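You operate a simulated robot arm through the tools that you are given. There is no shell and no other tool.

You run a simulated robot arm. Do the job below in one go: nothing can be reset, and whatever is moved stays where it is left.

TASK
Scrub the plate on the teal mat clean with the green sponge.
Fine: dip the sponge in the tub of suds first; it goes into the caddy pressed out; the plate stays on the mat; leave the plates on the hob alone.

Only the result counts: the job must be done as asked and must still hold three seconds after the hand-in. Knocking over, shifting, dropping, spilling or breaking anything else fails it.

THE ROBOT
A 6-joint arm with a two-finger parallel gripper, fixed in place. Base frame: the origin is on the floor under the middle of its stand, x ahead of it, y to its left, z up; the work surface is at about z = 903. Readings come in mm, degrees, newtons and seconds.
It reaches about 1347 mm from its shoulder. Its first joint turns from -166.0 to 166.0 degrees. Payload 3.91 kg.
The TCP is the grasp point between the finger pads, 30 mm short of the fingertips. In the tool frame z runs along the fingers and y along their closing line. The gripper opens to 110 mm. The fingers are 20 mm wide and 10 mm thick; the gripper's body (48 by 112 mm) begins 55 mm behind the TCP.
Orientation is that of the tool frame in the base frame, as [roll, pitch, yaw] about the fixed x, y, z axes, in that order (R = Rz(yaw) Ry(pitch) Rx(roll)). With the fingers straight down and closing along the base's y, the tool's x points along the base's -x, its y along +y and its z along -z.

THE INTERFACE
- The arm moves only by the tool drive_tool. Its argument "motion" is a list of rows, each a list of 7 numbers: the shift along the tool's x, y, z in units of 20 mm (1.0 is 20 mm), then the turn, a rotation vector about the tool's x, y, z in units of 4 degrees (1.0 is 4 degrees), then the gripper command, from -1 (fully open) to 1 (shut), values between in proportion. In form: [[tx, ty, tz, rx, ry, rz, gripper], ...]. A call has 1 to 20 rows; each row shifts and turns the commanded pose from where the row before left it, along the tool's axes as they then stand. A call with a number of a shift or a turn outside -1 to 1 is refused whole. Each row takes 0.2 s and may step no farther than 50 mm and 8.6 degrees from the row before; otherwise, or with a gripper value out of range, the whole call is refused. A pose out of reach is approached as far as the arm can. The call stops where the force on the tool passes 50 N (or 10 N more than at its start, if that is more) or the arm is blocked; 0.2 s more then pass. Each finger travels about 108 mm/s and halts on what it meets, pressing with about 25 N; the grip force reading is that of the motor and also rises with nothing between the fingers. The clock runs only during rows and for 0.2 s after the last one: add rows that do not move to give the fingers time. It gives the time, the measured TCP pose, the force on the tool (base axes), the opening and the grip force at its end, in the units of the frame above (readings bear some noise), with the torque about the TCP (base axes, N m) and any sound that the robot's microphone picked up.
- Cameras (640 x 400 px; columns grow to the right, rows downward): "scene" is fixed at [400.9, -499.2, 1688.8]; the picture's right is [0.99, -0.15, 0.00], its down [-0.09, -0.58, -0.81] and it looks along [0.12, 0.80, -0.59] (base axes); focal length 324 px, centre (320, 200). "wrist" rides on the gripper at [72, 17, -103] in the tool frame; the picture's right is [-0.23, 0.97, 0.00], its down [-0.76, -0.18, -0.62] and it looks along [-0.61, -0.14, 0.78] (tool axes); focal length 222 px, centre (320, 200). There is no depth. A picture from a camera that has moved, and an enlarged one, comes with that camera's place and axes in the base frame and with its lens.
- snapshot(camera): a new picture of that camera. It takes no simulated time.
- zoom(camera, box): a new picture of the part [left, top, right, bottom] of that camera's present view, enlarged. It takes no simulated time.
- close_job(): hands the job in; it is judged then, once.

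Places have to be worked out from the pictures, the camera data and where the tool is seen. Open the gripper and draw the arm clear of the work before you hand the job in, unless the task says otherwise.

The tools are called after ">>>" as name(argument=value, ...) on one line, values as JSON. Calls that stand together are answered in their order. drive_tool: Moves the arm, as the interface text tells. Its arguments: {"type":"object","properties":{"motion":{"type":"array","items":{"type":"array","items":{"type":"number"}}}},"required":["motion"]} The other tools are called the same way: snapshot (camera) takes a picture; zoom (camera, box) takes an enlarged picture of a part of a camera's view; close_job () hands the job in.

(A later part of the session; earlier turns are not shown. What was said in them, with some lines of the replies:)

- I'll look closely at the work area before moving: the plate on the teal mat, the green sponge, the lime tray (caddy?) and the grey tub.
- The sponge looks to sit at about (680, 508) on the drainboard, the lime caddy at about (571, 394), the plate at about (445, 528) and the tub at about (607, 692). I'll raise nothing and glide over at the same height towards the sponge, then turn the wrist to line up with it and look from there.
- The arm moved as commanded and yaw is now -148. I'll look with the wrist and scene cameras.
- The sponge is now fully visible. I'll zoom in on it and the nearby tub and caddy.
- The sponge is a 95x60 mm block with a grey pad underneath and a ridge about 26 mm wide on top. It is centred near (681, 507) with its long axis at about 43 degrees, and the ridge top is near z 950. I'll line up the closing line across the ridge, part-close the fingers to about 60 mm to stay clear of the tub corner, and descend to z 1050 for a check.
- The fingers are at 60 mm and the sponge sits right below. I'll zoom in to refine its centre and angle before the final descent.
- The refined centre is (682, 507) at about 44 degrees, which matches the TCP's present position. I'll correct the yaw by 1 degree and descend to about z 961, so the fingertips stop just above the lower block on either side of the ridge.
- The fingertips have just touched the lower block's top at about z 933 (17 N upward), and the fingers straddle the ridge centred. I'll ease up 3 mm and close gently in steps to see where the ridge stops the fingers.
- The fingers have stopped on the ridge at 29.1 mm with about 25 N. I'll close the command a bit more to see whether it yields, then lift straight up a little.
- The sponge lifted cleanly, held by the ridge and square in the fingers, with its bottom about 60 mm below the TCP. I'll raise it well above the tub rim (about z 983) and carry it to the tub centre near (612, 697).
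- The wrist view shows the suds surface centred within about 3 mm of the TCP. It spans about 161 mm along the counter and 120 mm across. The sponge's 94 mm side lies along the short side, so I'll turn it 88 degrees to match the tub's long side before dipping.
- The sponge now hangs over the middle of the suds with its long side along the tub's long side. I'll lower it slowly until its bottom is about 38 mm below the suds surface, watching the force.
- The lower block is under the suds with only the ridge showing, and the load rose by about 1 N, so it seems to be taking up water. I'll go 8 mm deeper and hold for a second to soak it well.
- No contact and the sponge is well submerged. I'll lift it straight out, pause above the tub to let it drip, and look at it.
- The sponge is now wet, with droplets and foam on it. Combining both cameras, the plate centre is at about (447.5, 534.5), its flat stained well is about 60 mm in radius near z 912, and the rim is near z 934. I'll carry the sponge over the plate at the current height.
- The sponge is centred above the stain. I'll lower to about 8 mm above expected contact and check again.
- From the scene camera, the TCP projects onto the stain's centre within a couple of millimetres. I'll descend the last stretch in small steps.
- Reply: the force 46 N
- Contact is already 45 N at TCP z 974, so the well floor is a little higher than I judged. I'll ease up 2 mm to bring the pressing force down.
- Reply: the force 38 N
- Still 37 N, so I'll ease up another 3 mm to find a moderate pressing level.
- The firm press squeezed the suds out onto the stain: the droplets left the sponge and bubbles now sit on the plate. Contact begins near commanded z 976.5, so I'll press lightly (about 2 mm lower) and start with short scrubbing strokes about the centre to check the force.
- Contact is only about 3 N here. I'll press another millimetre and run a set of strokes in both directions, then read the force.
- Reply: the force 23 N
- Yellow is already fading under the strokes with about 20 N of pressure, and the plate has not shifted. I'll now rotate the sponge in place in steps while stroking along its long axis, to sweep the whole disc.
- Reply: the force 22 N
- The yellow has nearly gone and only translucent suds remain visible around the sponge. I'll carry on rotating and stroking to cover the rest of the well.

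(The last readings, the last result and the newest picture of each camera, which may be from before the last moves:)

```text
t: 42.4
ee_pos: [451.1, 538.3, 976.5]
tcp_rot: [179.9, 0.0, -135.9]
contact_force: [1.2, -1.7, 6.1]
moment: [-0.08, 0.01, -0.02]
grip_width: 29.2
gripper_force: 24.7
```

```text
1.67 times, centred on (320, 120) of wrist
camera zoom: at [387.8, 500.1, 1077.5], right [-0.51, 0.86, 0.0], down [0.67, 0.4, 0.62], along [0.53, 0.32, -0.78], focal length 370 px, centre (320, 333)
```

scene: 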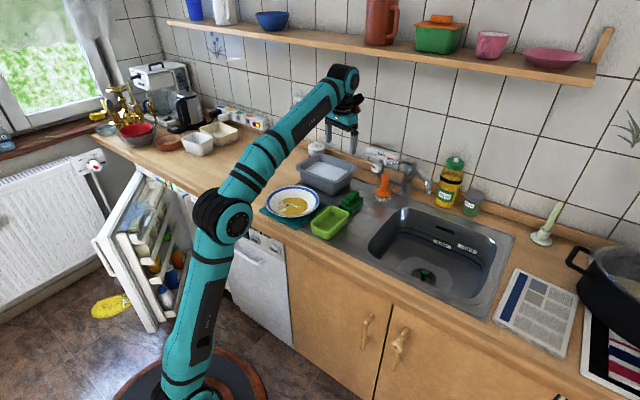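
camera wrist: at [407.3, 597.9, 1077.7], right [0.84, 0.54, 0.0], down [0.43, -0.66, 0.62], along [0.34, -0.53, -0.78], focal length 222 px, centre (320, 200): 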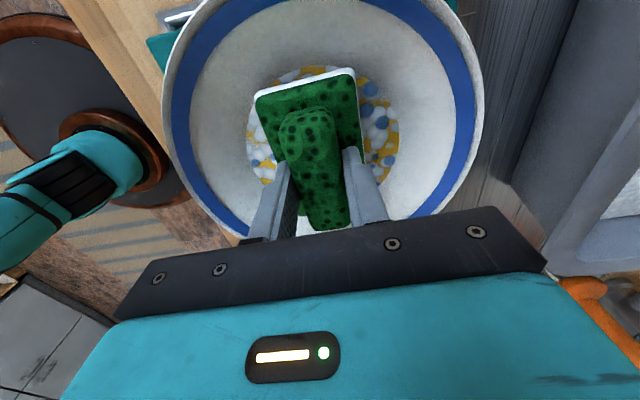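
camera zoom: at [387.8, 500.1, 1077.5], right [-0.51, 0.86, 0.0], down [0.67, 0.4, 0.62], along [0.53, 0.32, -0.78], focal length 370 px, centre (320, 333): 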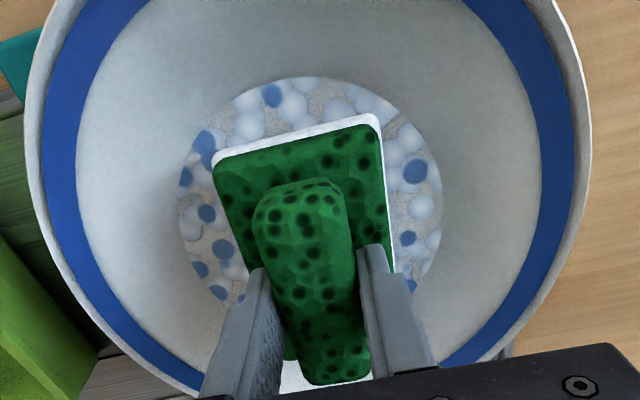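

No yellow shows around the sponge any more. I'll lift off straight up and look at the whole well.

>>> drive_tool(motion=[[0, 0, -0.3, 0, 0, 0, 0.8], [0, 0, -0.6, 0, 0, 0, 0.8], [0, 0, -1, 0, 0, 0, 0.8], [0, 0, -1, 0, 0, 0, 0.8], [0, 0, -1, 0, 0, 0, 0.8], [0, 0, -1, 0, 0, 0, 0.8], [0, 0, 0, 0, 0, 0, 0.8]])

>>> zoom(camera="scene", box=[250, 140, 350, 235])

>>> zoom(camera="wrist", box=[160, 0, 480, 240])

```text
t: 44.0
ee_pos: [451.7, 538.1, 1072.1]
tcp_rot: [-180.0, 0.1, -136.0]
contact_force: [0.2, -0.1, -0.6]
moment: [0.03, 0.03, -0.05]
grip_width: 29.3
gripper_force: 25.2
```

```text
4.21 times, centred on (300, 188) of scene
camera zoom: at [400.9, -499.2, 1688.8], right [0.99, -0.15, 0.0], down [-0.09, -0.58, -0.81], along [0.12, 0.8, -0.59], focal length 1363 px, centre (404, 253)
```

zoom: 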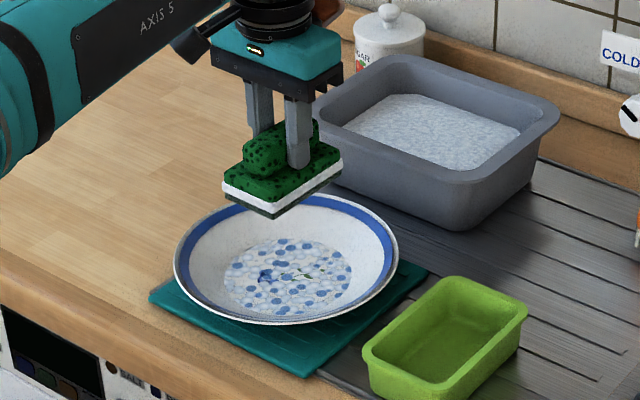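

```text
1.67 times, centred on (320, 120) of wrist
camera zoom: at [388.4, 499.8, 1174.6], right [-0.51, 0.86, 0.0], down [0.67, 0.4, 0.62], along [0.53, 0.32, -0.78], focal length 370 px, centre (320, 333)
```

zoom: 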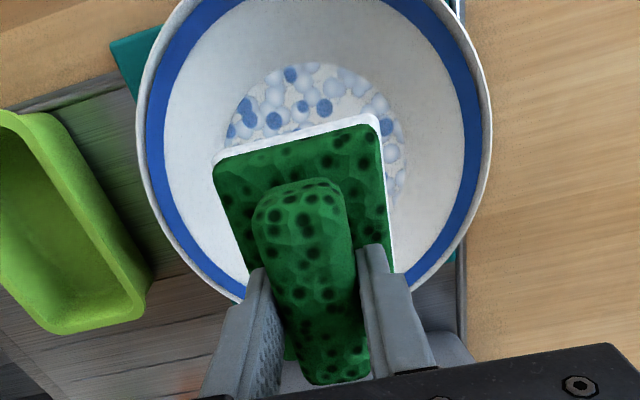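

Let me zoom in on the plate to check for any leftover residue under the suds.

>>> zoom(camera="scene", box=[275, 180, 325, 220])

>>> zoom(camera="scene", box=[290, 155, 330, 185])

```text
10.00 times, centred on (300, 200) of scene
camera zoom: at [400.9, -499.2, 1688.8], right [0.99, -0.15, 0.0], down [-0.09, -0.58, -0.81], along [0.12, 0.8, -0.59], focal length 3237 px, centre (520, 200)
```

zoom: 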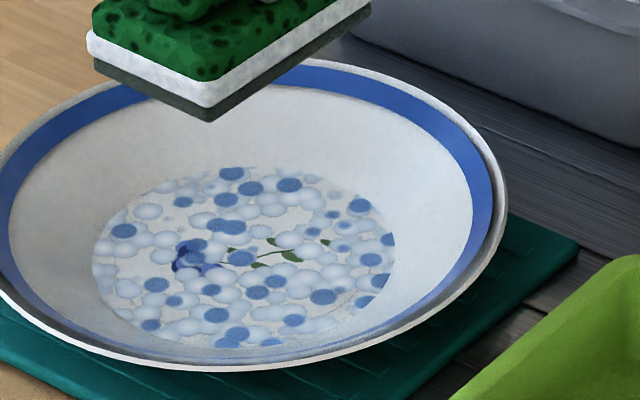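

```text
13.33 times, centred on (310, 170) of scene
camera zoom: at [400.9, -499.2, 1688.8], right [0.99, -0.15, 0.0], down [-0.09, -0.58, -0.81], along [0.12, 0.8, -0.59], focal length 4316 px, centre (453, 600)
```

zoom: 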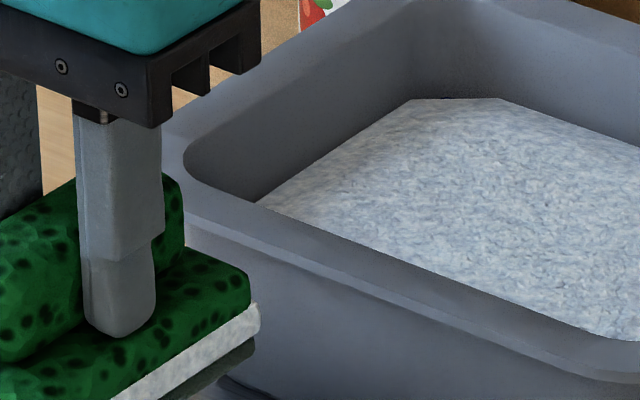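

The plate looks clean, with its flower pattern showing through clear suds. I'll look closely at the sponge to judge how wet it still is.

>>> zoom(camera="scene", box=[282, 160, 310, 182])

>>> zoom(camera="wrist", box=[240, 50, 380, 250])

>>> snapshot(camera="scene")

```text
16.00 times, centred on (296, 171) of scene
camera zoom: at [400.9, -499.2, 1688.8], right [0.99, -0.15, 0.0], down [-0.09, -0.58, -0.81], along [0.12, 0.8, -0.59], focal length 5179 px, centre (704, 664)
```

zoom: 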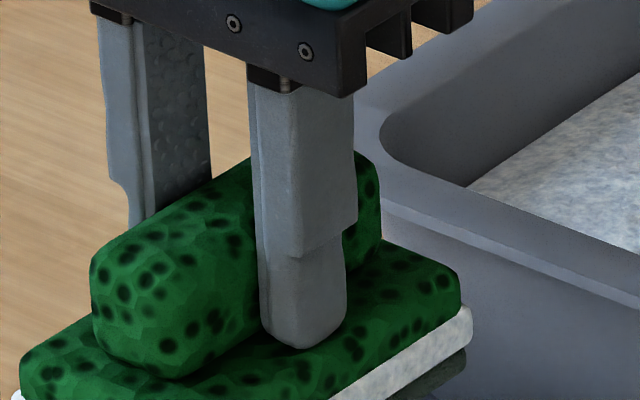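

```text
2.00 times, centred on (310, 150) of wrist
camera zoom: at [388.4, 499.8, 1174.6], right [-0.51, 0.86, 0.0], down [0.67, 0.4, 0.62], along [0.53, 0.32, -0.78], focal length 444 px, centre (340, 300)
```

zoom: 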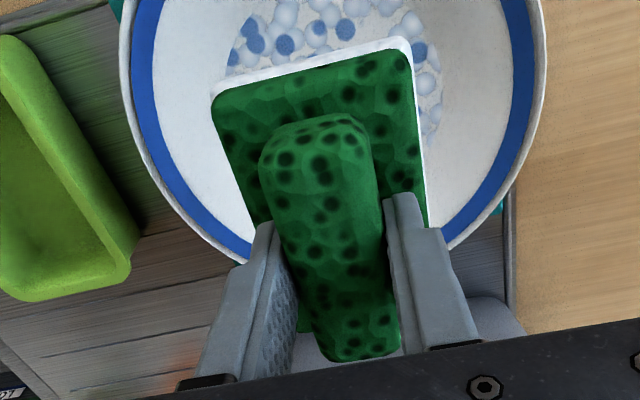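

```text
taken
```

scene: 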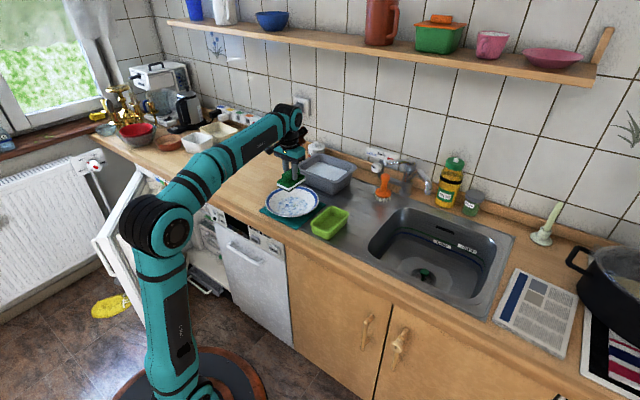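

The droplets are gone from the sponge, though a foam collar remains at its base. To be thorough I'll go back down, scrub the remaining directions of the well, and finish with one firm press there. I'll re-centre and descend to just above contact first.

>>> drive_tool(motion=[[0.25, 0, 1, 0, 0, 0, 0.8], [0, 0, 1, 0, 0, 0, 0.8], [0, 0, 1, 0, 0, 0, 0.8], [0, 0, 0.8, 0, 0, 0, 0.8], [0, 0, 0.5, 0, 0, 0, 0.8], [0, 0, 0.3, 0, 0, 0, 0.8], [0, 0, 0, 0, 0, 0, 0.8]])

```text
t: 45.6
ee_pos: [448.8, 535.3, 981.3]
tcp_rot: [179.9, 0.0, -136.0]
contact_force: [-0.5, 1.0, -0.4]
moment: [-0.01, -0.02, 0.0]
grip_width: 29.4
gripper_force: 25.3
```

Just above contact with no load. I'll press lightly and sweep the rotation through the directions not yet covered.

>>> drive_tool(motion=[[0, 0, 0.15, 0, 0, 0, 0.8], [0, 0, 0.08, 0, 0, 0, 0.8], [0.2, 0, 0, 0, 0, -1, 0.8], [0, 0, 0, 0, 0, -1, 0.8], [-0.2, 0, 0, 0, 0, -1, 0.8], [-0.2, 0, 0, 0, 0, -1, 0.8], [0, 0, 0, 0, 0, -1, 0.8], [0.2, 0, 0, 0, 0, -1, 0.8], [0.2, 0, 0, 0, 0, -1, 0.8], [0, 0, 0, 0, 0, -1, 0.8], [-0.2, 0, 0, 0, 0, -1, 0.8], [-0.2, 0, 0, 0, 0, -1, 0.8], [0, 0, 0, 0, 0, -1, 0.8], [0.2, 0, 0, 0, 0, -1, 0.8]])

```text
t: 48.6
ee_pos: [448.1, 535.4, 976.4]
tcp_rot: [179.9, 0.0, -87.9]
contact_force: [-0.3, -0.7, -1.3]
moment: [0.0, -0.01, 0.01]
grip_width: 29.7
gripper_force: 25.0
```

The rotation went through, but the pad was barely touching (no load at z 976.4). I'll lower 1.5 mm and sweep back with strokes.

>>> drive_tool(motion=[[0, 0, 0.08, 0, 0, 0, 0.8], [0.2, 0, 0, 0, 0, 0, 0.8], [-0.2, 0, 0, 0, 0, 0, 0.8], [-0.2, 0, 0, 0, 0, 0, 0.8], [0.2, 0, 0, 0, 0, 0, 0.8]])

```text
t: 49.8
ee_pos: [446.5, 537.0, 976.7]
tcp_rot: [-179.9, 0.0, -88.0]
contact_force: [1.3, 9.5, 26.6]
moment: [0.16, -0.02, 0.0]
grip_width: 29.5
gripper_force: 24.7
```

Now there's a good 27 N of pressure. I'll sweep the rotation back with strokes along and across the sponge.

>>> drive_tool(motion=[[0.2, 0, 0, 0, 0, 1, 0.8], [0, 0, 0, 0, 0, 1, 0.8], [-0.2, 0, 0, 0, 0, 1, 0.8], [-0.2, 0, 0, 0, 0, 1, 0.8], [0, 0, 0, 0, 0, 1, 0.8], [0.2, 0, 0, 0, 0, 1, 0.8], [0.2, 0, 0, 0, 0, 1, 0.8], [0, 0, 0, 0, 0, 1, 0.8], [-0.2, 0, 0, 0, 0, 1, 0.8], [-0.2, 0, 0, 0, 0, 1, 0.8], [0, 0, 0, 0, 0, 1, 0.8], [0.2, 0, 0, 0, 0, 1, 0.8], [0, 0.3, 0, 0, 0, 0, 0.8], [0, -0.3, 0, 0, 0, 0, 0.8], [0, -0.3, 0, 0, 0, 0, 0.8], [0, 0.3, 0, 0, 0, 0, 0.8]])

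>>> zoom(camera="scene", box=[250, 160, 350, 235])

```text
t: 53.2
ee_pos: [450.4, 531.4, 974.8]
tcp_rot: [180.0, 0.1, -136.2]
contact_force: [6.9, -14.8, 41.0]
moment: [-0.74, -0.26, -0.04]
grip_width: 29.3
gripper_force: 24.8
```

```text
5.33 times, centred on (300, 198) of scene
camera zoom: at [400.9, -499.2, 1688.8], right [0.99, -0.15, 0.0], down [-0.09, -0.58, -0.81], along [0.12, 0.8, -0.59], focal length 1726 px, centre (427, 213)
```

zoom: 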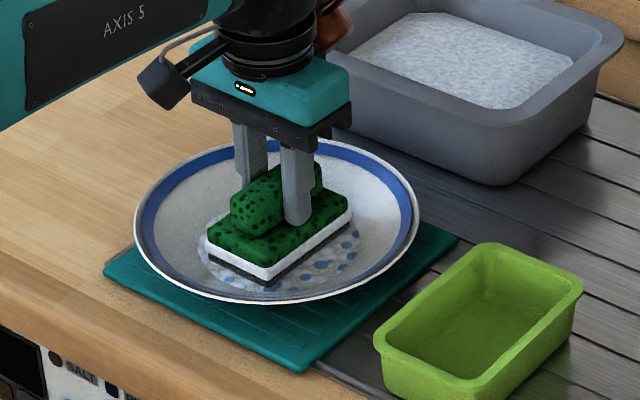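

The pad is pressing at about 41 N now. I'll hold that for a second as the firm press-out, then ease off and lift.

>>> drive_tool(motion=[[0, 0, 0, 0, 0, 0, 0.8], [0, 0, 0, 0, 0, 0, 0.8], [0, 0, 0, 0, 0, 0, 0.8], [0, 0, 0, 0, 0, 0, 0.8], [0, 0, 0, 0, 0, 0, 0.8]])

>>> drive_tool(motion=[[0, 0, -0.1, 0, 0, 0, 0.8], [0, 0, -0.1, 0, 0, 0, 0.8], [0, 0, -0.5, 0, 0, 0, 0.8], [0, 0, -1, 0, 0, 0, 0.8], [0, 0, -1, 0, 0, 0, 0.8], [0, 0, -1, 0, 0, 0, 0.8], [0, 0, -1, 0, 0, 0, 0.8], [0, 0, 0, 0, 0, 0, 0.8]])

>>> zoom(camera="scene", box=[250, 145, 350, 235])

>>> snapshot(camera="wrist")

```text
t: 54.4
ee_pos: [448.2, 535.0, 974.6]
tcp_rot: [-179.9, 0.1, -135.9]
contact_force: [5.0, -1.1, 48.3]
moment: [-0.06, -0.16, 0.0]
grip_width: 28.9
gripper_force: 24.9
```

```text
t: 56.2
ee_pos: [448.6, 536.2, 1067.7]
tcp_rot: [-180.0, 0.0, -135.9]
contact_force: [0.5, -0.4, 0.1]
moment: [-0.04, -0.02, 0.0]
grip_width: 29.5
gripper_force: 24.8
```

```text
4.44 times, centred on (300, 190) of scene
camera zoom: at [400.9, -499.2, 1688.8], right [0.99, -0.15, 0.0], down [-0.09, -0.58, -0.81], along [0.12, 0.8, -0.59], focal length 1438 px, centre (409, 244)
```

zoom: 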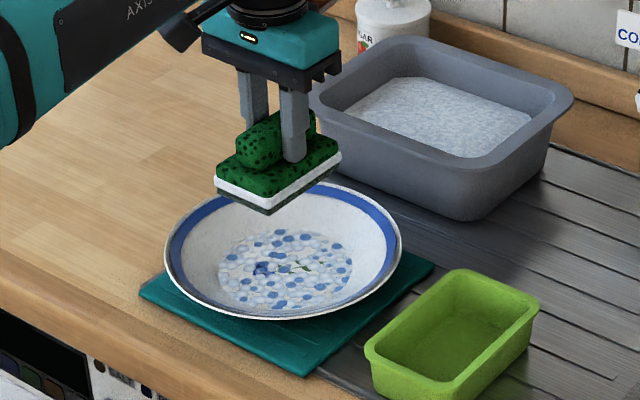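

```text
taken
camera wrist: at [385.5, 498.4, 1169.6], right [-0.51, 0.86, 0.0], down [0.67, 0.4, 0.62], along [0.53, 0.32, -0.78], focal length 222 px, centre (320, 200)
```

wrist: 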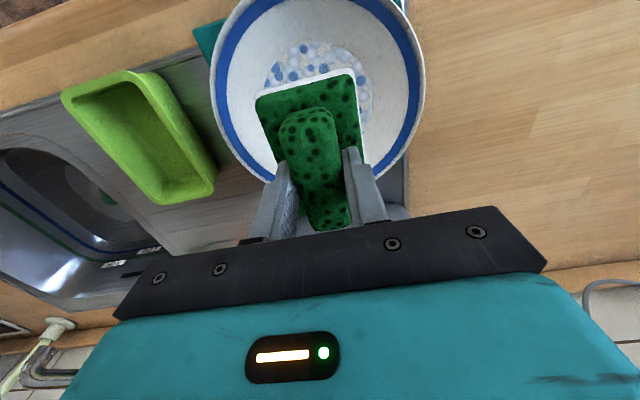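

I held about 48 N for a second, with no more droplets and no further change in the sponge or plate. Next is the caddy, so I'll zoom in on it from both cameras to measure its opening.

>>> zoom(camera="wrist", box=[40, 50, 240, 220])

>>> zoom(camera="scene", box=[300, 195, 360, 245])

```text
2.35 times, centred on (140, 135) of wrist
camera zoom: at [385.5, 498.4, 1169.6], right [-0.51, 0.86, 0.0], down [0.67, 0.4, 0.62], along [0.53, 0.32, -0.78], focal length 523 px, centre (744, 353)
```

zoom: 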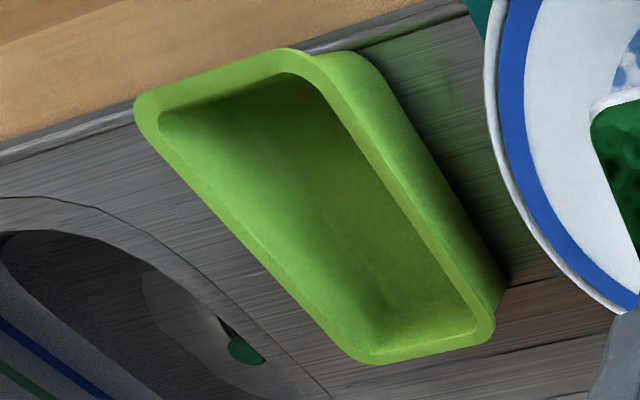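

```text
8.00 times, centred on (330, 220) of scene
camera zoom: at [400.9, -499.2, 1688.8], right [0.99, -0.15, 0.0], down [-0.09, -0.58, -0.81], along [0.12, 0.8, -0.59], focal length 2589 px, centre (240, 40)
```

zoom: 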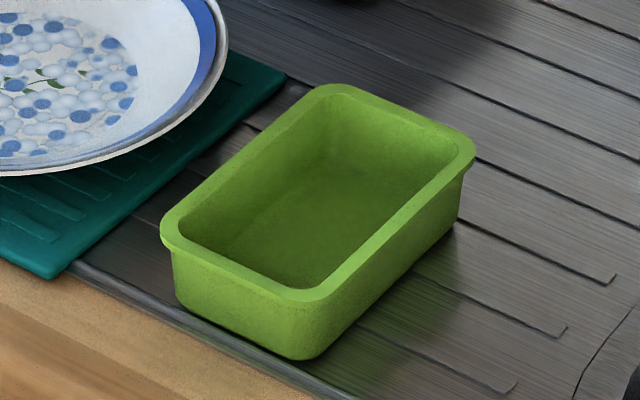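

The caddy rim centres at about (575, 395.5), z 943, with its long axis at about 45.5 degrees. The opening is about 124x74 mm, so the sponge fits lengthwise as it is now held. I'll carry it over and trim the yaw by 1.5 degrees.

>>> drive_tool(motion=[[0.033, -0.946, 0, 0, 0, 0, 0.8], [0.033, -0.946, 0, 0, 0, 0, 0.8], [0.033, -0.946, 0, 0, 0, 0, 0.8], [0.033, -0.946, 0, 0, 0, 0, 0.8], [0.033, -0.946, 0, 0, 0, 0, 0.8], [0.033, -0.946, 0, 0, 0, 0, 0.8], [0.033, -0.946, 0, 0, 0, 0, 0.8], [0.033, -0.946, 0, 0, 0, 0, 0.8], [0.033, -0.946, 0, 0, 0, 0, 0.8], [0.033, -0.946, 0, 0, 0, 0, 0.8], [0, 0, 0, 0, 0, -0.375, 0.8], [0, 0, 0.8, 0, 0, 0, 0.8], [0, 0, 0.7, 0, 0, 0, 0.8], [0, 0, 0, 0, 0, 0, 0.8]])

>>> snapshot(camera="wrist")

>>> zoom(camera="scene", box=[280, 160, 380, 245])

>>> zoom(camera="scene", box=[250, 160, 330, 230])

```text
t: 59.2
ee_pos: [574.9, 394.7, 1040.2]
tcp_rot: [-180.0, 0.1, -134.5]
contact_force: [0.0, -0.1, -0.5]
moment: [0.03, 0.03, -0.04]
grip_width: 29.5
gripper_force: 25.4
```

```text
taken
camera wrist: at [512.8, 355.8, 1140.2], right [-0.54, 0.84, 0.0], down [0.66, 0.42, 0.62], along [0.53, 0.33, -0.78], focal length 222 px, centre (320, 200)
```

wrist: 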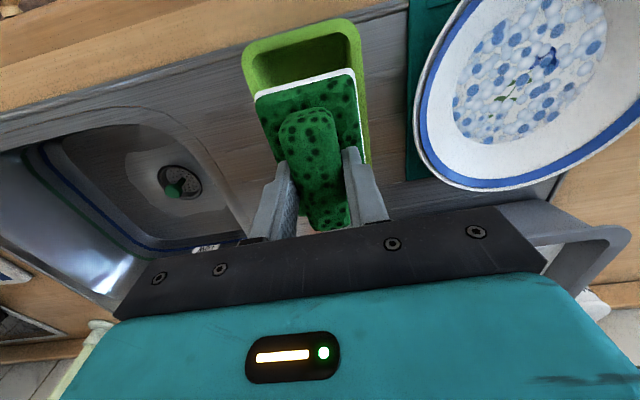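

```text
4.71 times, centred on (330, 202) of scene
camera zoom: at [400.9, -499.2, 1688.8], right [0.99, -0.15, 0.0], down [-0.09, -0.58, -0.81], along [0.12, 0.8, -0.59], focal length 1523 px, centre (273, 188)
```

zoom: 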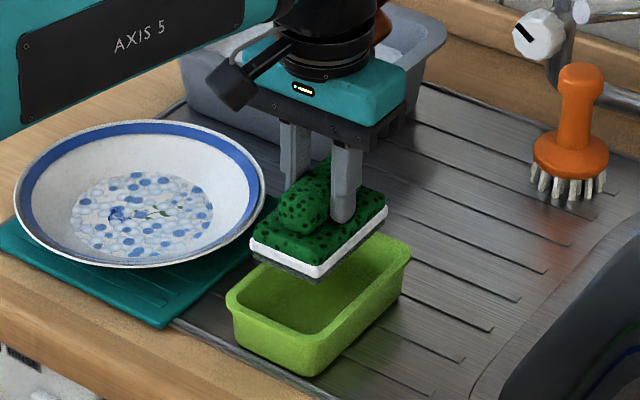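

```text
5.71 times, centred on (290, 195) of scene
camera zoom: at [400.9, -499.2, 1688.8], right [0.99, -0.15, 0.0], down [-0.09, -0.58, -0.81], along [0.12, 0.8, -0.59], focal length 1850 px, centre (491, 229)
```

zoom: 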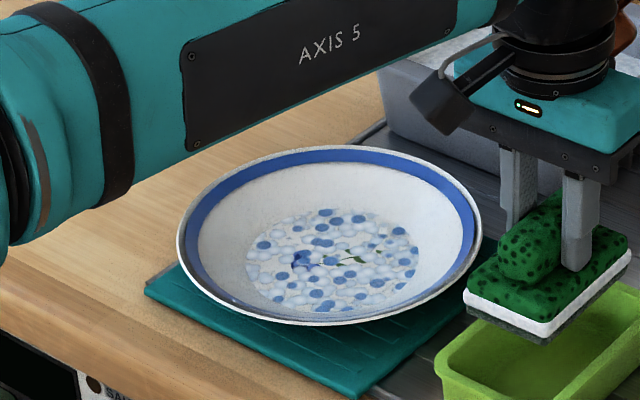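

The sponge hangs over the caddy with the right orientation, and the plate shows no yellow and is still on its mat. I'll zoom in to check the side margins before lowering.

>>> zoom(camera="wrist", box=[220, 0, 400, 180])

>>> zoom(camera="scene", box=[320, 190, 375, 245])

```text
2.22 times, centred on (310, 90) of wrist
camera zoom: at [512.8, 355.8, 1140.2], right [-0.54, 0.84, 0.0], down [0.66, 0.42, 0.62], along [0.53, 0.33, -0.78], focal length 494 px, centre (342, 444)
```

zoom: 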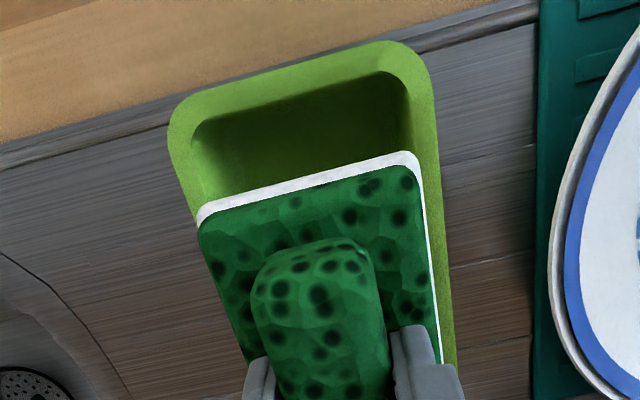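

```text
7.27 times, centred on (348, 218) of scene
camera zoom: at [400.9, -499.2, 1688.8], right [0.99, -0.15, 0.0], down [-0.09, -0.58, -0.81], along [0.12, 0.8, -0.59], focal length 2354 px, centre (120, 73)
```

zoom: 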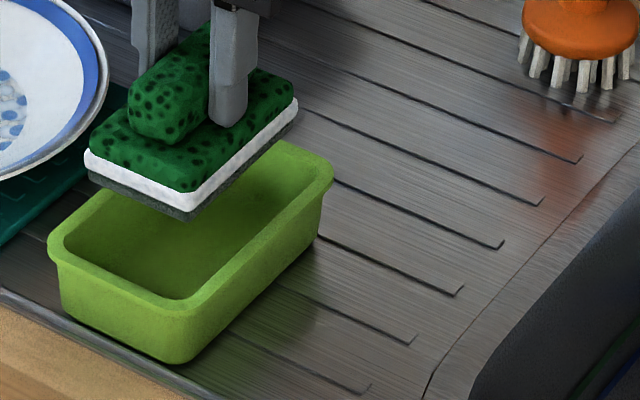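

The caddy's centre is about 1.5-2 mm off in tool y and aligned in x, leaving roughly 10 mm margins per side. I'll shift by 1.5 mm and lower until the sponge's bottom is about 12 mm above the expected caddy floor.

>>> drive_tool(motion=[[0, -0.08, 0.5, 0, 0, 0, 0.8], [0, 0, 0.8, 0, 0, 0, 0.8], [0, 0, 0.7, 0, 0, 0, 0.8], [0, 0, 0.5, 0, 0, 0, 0.8], [0, 0, 0.5, 0, 0, 0, 0.8], [0, 0, 0, 0, 0, 0, 0.8]])

>>> snapshot(camera="wrist")

>>> zoom(camera="scene", box=[300, 180, 370, 240])

```text
t: 60.6
ee_pos: [575.1, 394.4, 979.1]
tcp_rot: [179.9, -0.1, -134.5]
contact_force: [-0.8, 1.1, 0.4]
moment: [0.01, 0.01, -0.02]
grip_width: 29.4
gripper_force: 24.6
```

```text
taken
camera wrist: at [512.7, 354.8, 1080.3], right [-0.54, 0.84, 0.0], down [0.66, 0.42, 0.62], along [0.53, 0.33, -0.78], focal length 222 px, centre (320, 200)
```

wrist: 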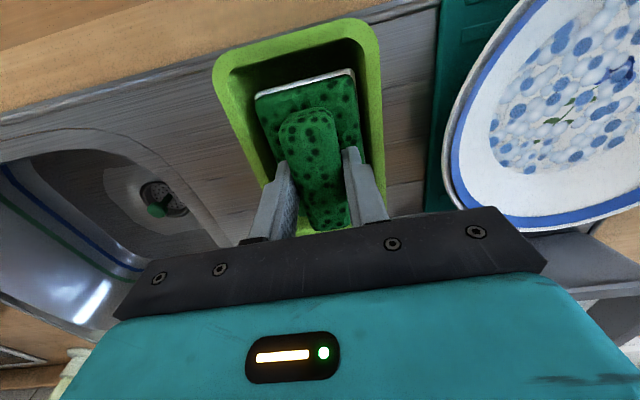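

```text
6.67 times, centred on (335, 210) of scene
camera zoom: at [400.9, -499.2, 1688.8], right [0.99, -0.15, 0.0], down [-0.09, -0.58, -0.81], along [0.12, 0.8, -0.59], focal length 2158 px, centre (220, 133)
```

zoom: 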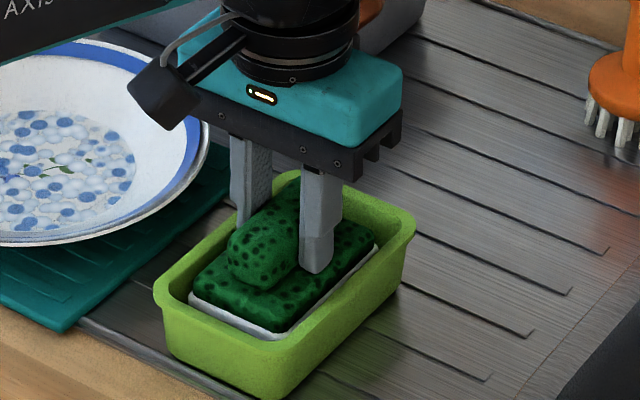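

The sponge is inside the caddy with clear margins all round. I'll lower it in small steps to the floor.

>>> drive_tool(motion=[[0, 0, 0.2, 0, 0, 0, 0.8], [0, 0, 0.15, 0, 0, 0, 0.8], [0, 0, 0.1, 0, 0, 0, 0.8], [0, 0, 0, 0, 0, 0, 0.8]])

```text
t: 61.6
ee_pos: [573.8, 394.0, 970.2]
tcp_rot: [180.0, 0.0, -134.5]
contact_force: [-0.3, 0.1, 0.0]
moment: [0.01, -0.02, 0.02]
grip_width: 29.4
gripper_force: 24.8
```

No contact yet at z 970, so I'll continue down in 1-2 mm steps.

>>> drive_tool(motion=[[0, 0, 0.1, 0, 0, 0, 0.8], [0, 0, 0.05, 0, 0, 0, 0.8], [0, 0, 0, 0, 0, 0, 0.8]])

```text
t: 62.4
ee_pos: [575.2, 395.4, 967.1]
tcp_rot: [180.0, 0.1, -134.4]
contact_force: [1.7, 0.7, 16.5]
moment: [-0.09, 0.15, -0.03]
grip_width: 29.3
gripper_force: 25.0
```

The sponge touches the caddy floor with 16 N. I'll press it down a little more (about 40 N) and hold for a second, to be sure it's pressed out.

>>> drive_tool(motion=[[0, 0, 0.05, 0, 0, 0, 0.8], [0, 0, 0, 0, 0, 0, 0.8], [0, 0, 0, 0, 0, 0, 0.8], [0, 0, 0, 0, 0, 0, 0.8], [0, 0, 0, 0, 0, 0, 0.8]])

>>> zoom(camera="scene", box=[310, 190, 360, 235])

>>> zoom(camera="wrist", box=[200, 0, 400, 250])

```text
t: 63.6
ee_pos: [573.8, 394.7, 967.4]
tcp_rot: [179.9, 0.2, -134.5]
contact_force: [1.8, -0.3, 41.5]
moment: [-0.08, 0.0, -0.03]
grip_width: 29.4
gripper_force: 24.8
```

```text
8.89 times, centred on (335, 212) of scene
camera zoom: at [400.9, -499.2, 1688.8], right [0.99, -0.15, 0.0], down [-0.09, -0.58, -0.81], along [0.12, 0.8, -0.59], focal length 2877 px, centre (187, 89)
```

zoom: 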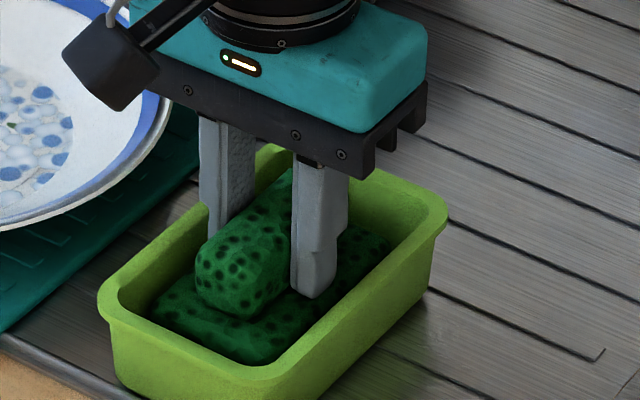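

```text
1.60 times, centred on (300, 125) of wrist
camera zoom: at [512.1, 354.1, 1068.9], right [-0.54, 0.84, 0.0], down [0.66, 0.42, 0.62], along [0.53, 0.34, -0.78], focal length 355 px, centre (352, 320)
```

zoom: 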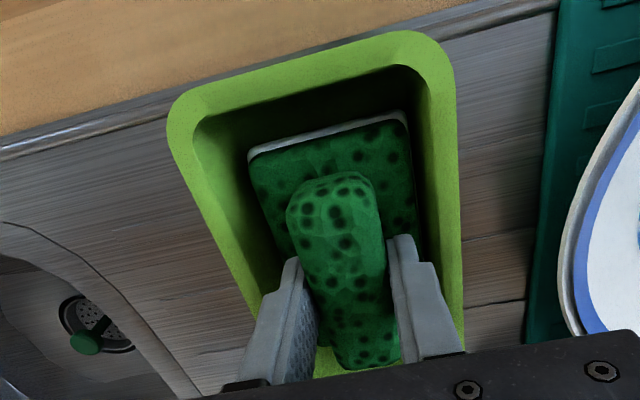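

The sponge sits flat in the caddy at 41 N with no droplets and no water showing in the caddy. I'll relax the pressure, then open the fingers just enough (about 45 mm) to free the ridge without touching the caddy walls.

>>> drive_tool(motion=[[0, 0, -0.1, 0, 0, 0, 0.8], [0, 0, 0, 0, 0, 0, 0.8], [0, 0, 0, 0, 0, 0, 0.4], [0, 0, 0, 0, 0, 0, 0.25], [0, 0, 0, 0, 0, 0, 0.18], [0, 0, 0, 0, 0, 0, 0.18]])

>>> zoom(camera="wrist", box=[200, 0, 400, 250])

```text
t: 65.0
ee_pos: [574.9, 394.5, 968.0]
tcp_rot: [180.0, 0.0, -134.6]
contact_force: [-0.8, 0.3, 15.3]
moment: [-0.02, 0.0, 0.01]
grip_width: 40.8
gripper_force: 0.1
```

```text
1.60 times, centred on (300, 125) of wrist
camera zoom: at [512.9, 354.4, 1069.5], right [-0.54, 0.84, 0.0], down [0.66, 0.42, 0.62], along [0.53, 0.33, -0.78], focal length 355 px, centre (352, 320)
```

zoom: 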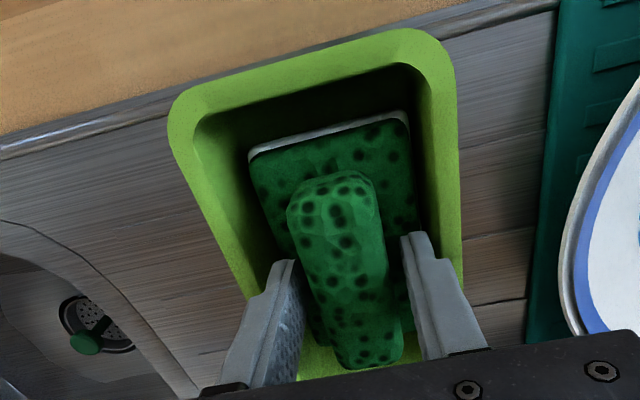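

The ridge is free, though the fingertips still rest lightly on the block (15 N). I'll raise straight up slowly and check that the sponge stays put.

>>> drive_tool(motion=[[0, 0, -0.15, 0, 0, 0, 0.18], [0, 0, -0.15, 0, 0, 0, 0.18], [0, 0, -0.4, 0, 0, 0, 0.18], [0, 0, -0.6, 0, 0, 0, 0.18], [0, 0, 0, 0, 0, 0, 0.18]])

>>> zoom(camera="wrist", box=[200, 0, 400, 250])

>>> zoom(camera="scene", box=[310, 180, 370, 235])

```text
t: 66.2
ee_pos: [577.0, 394.2, 992.8]
tcp_rot: [-180.0, 0.0, -134.5]
contact_force: [0.4, -0.3, -0.5]
moment: [-0.01, -0.03, 0.01]
grip_width: 45.2
gripper_force: 0.0
```

```text
1.60 times, centred on (300, 125) of wrist
camera zoom: at [513.7, 354.4, 1095.1], right [-0.54, 0.84, 0.0], down [0.66, 0.42, 0.62], along [0.53, 0.33, -0.78], focal length 355 px, centre (352, 320)
```

zoom: 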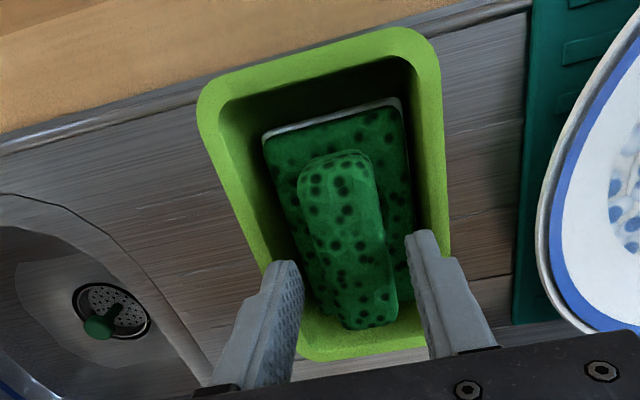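

```text
7.27 times, centred on (340, 208) of scene
camera zoom: at [400.9, -499.2, 1688.8], right [0.99, -0.15, 0.0], down [-0.09, -0.58, -0.81], along [0.12, 0.8, -0.59], focal length 2354 px, centre (174, 146)
```

zoom: 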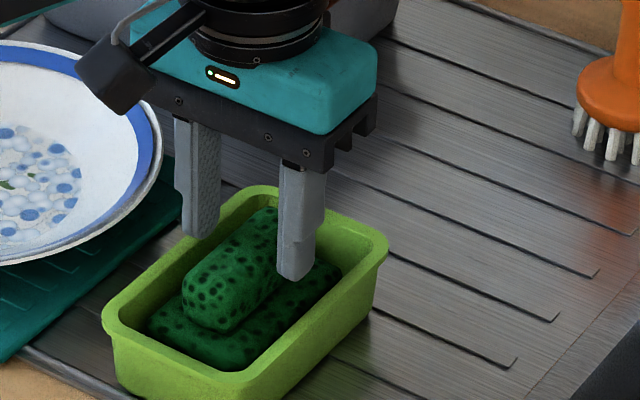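

The sponge is resting free in the caddy and the gripper has let go. I'll rise straight up to about z 1200, open fully, and draw the arm back.

>>> drive_tool(motion=[[0, 0, -1, 0, 0, 0, 0.18], [0, 0, -1, 0, 0, 0, 0.18], [0, 0, -1, 0, 0, 0, 0.18], [0, 0, -1, 0, 0, 0, 0.18], [0, 0, -1, 0, 0, 0, -0.3], [0, 0, -1, 0, 0, 0, -1], [0, 0, -1, 0, 0, 0, -1], [0, 0, -1, 0, 0, 0, -1], [0, 0, -1, 0, 0, 0, -1], [0, 0, -1, 0, 0, 0, -1], [1, 0, 0, 0, 0, 0, -1], [1, 0, 0, 0, 0, 0, -1], [1, 0, 0, 0, 0, 0, -1], [1, 0, 0, 0, 0, 0, -1], [1, 0, 0, 0, 0, 0, -1], [1, 0, 0, 0, 0, 0, -1], [1, 0, 0, 0, 0, 0, -1], [0, 0, 0, 0, 0, 0, -1]])

>>> snapshot(camera="scene")

>>> zoom(camera="scene", box=[250, 150, 370, 245])

>>> zoom(camera="scene", box=[305, 195, 360, 245])

```text
t: 70.0
ee_pos: [476.4, 295.1, 1193.1]
tcp_rot: [-180.0, 0.0, -134.6]
contact_force: [0.6, -0.4, -0.3]
moment: [-0.02, -0.02, -0.03]
grip_width: 110.0
gripper_force: 0.1
```

```text
taken
```

scene: 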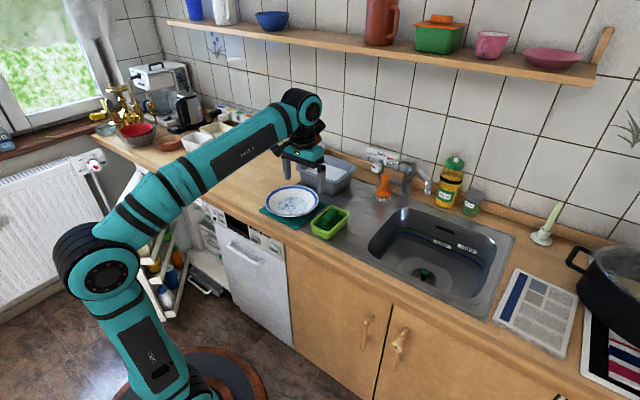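

```text
4.21 times, centred on (310, 198) of scene
camera zoom: at [400.9, -499.2, 1688.8], right [0.99, -0.15, 0.0], down [-0.09, -0.58, -0.81], along [0.12, 0.8, -0.59], focal length 1363 px, centre (362, 210)
```

zoom: 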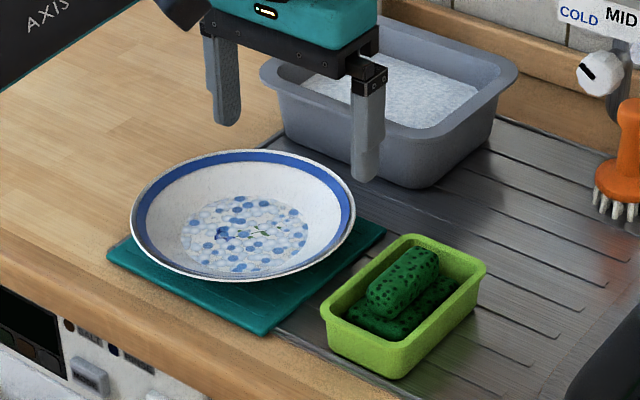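

```text
8.00 times, centred on (332, 220) of scene
camera zoom: at [400.9, -499.2, 1688.8], right [0.99, -0.15, 0.0], down [-0.09, -0.58, -0.81], along [0.12, 0.8, -0.59], focal length 2589 px, centre (220, 40)
```

zoom: 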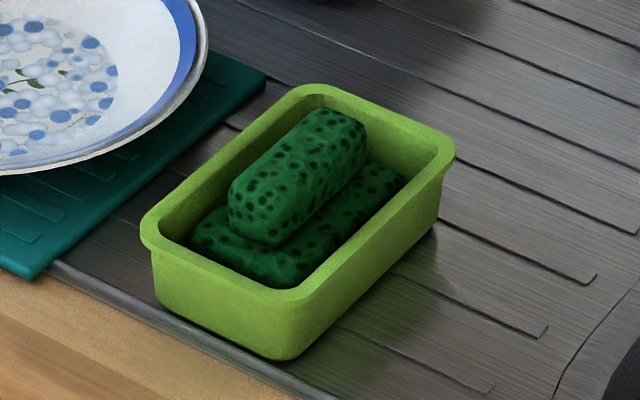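

Everything is in place: the sponge is in the caddy, the plate is on the mat, and the tub and brush are undisturbed. I'll check the plate surface closely one last time before handing in.

>>> zoom(camera="scene", box=[270, 185, 320, 220])

>>> snapshot(camera="wrist")

```text
11.43 times, centred on (295, 202) of scene
camera zoom: at [400.9, -499.2, 1688.8], right [0.99, -0.15, 0.0], down [-0.09, -0.58, -0.81], along [0.12, 0.8, -0.59], focal length 3699 px, centre (606, 171)
```

zoom: 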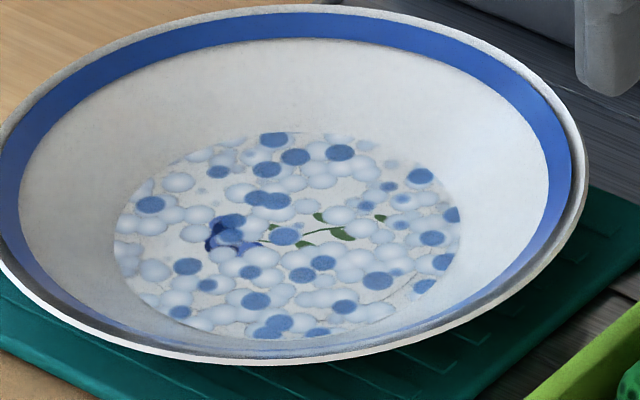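

```text
taken
camera wrist: at [413.9, 255.3, 1295.2], right [-0.54, 0.84, 0.0], down [0.66, 0.42, 0.62], along [0.53, 0.33, -0.78], focal length 222 px, centre (320, 200)
```

wrist: 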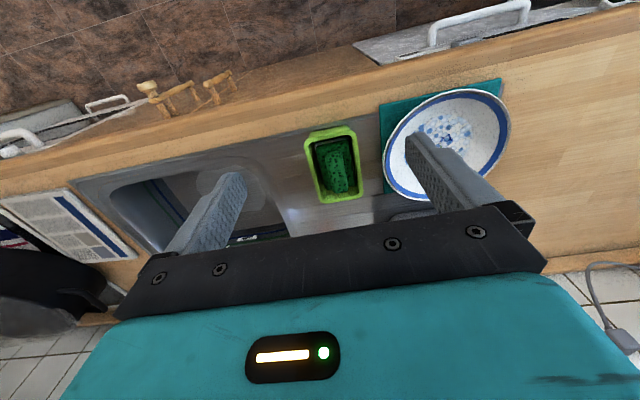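

The well shows only clear suds over the flower pattern, with no stain left. The plate sits on the teal mat, the sponge lies in the caddy with no droplets on it, and the gripper is open and clear. I'm handing in the job.

>>> close_job()

```text
The job is handed in.
```

I scrubbed the plate on the teal mat clean with the green sponge and handed the job in; I haven't seen the result of the judging.

- **Dip:** I dipped the sponge in the tub of suds before it touched the plate.
- **Plate:** No yellow stain is left, and the flower pattern shows through. Clear suds are still on the plate, as I did not rinse it. It moved about 3 mm during scrubbing but is still on the mat.
- **Sponge:** It lies in the lime-green caddy. I pressed it at about 40–48 N on the plate and again in the caddy, and no droplets show on it. A white foam collar around its base did not go away with any of the presses. If the check counts that foam, the sponge may not pass as fully pressed out.
- **Everything else:** I did not go near the hob. The tub and brush look undisturbed, and the caddy is within about 2 mm of where it was. The gripper is open and the arm is drawn back.
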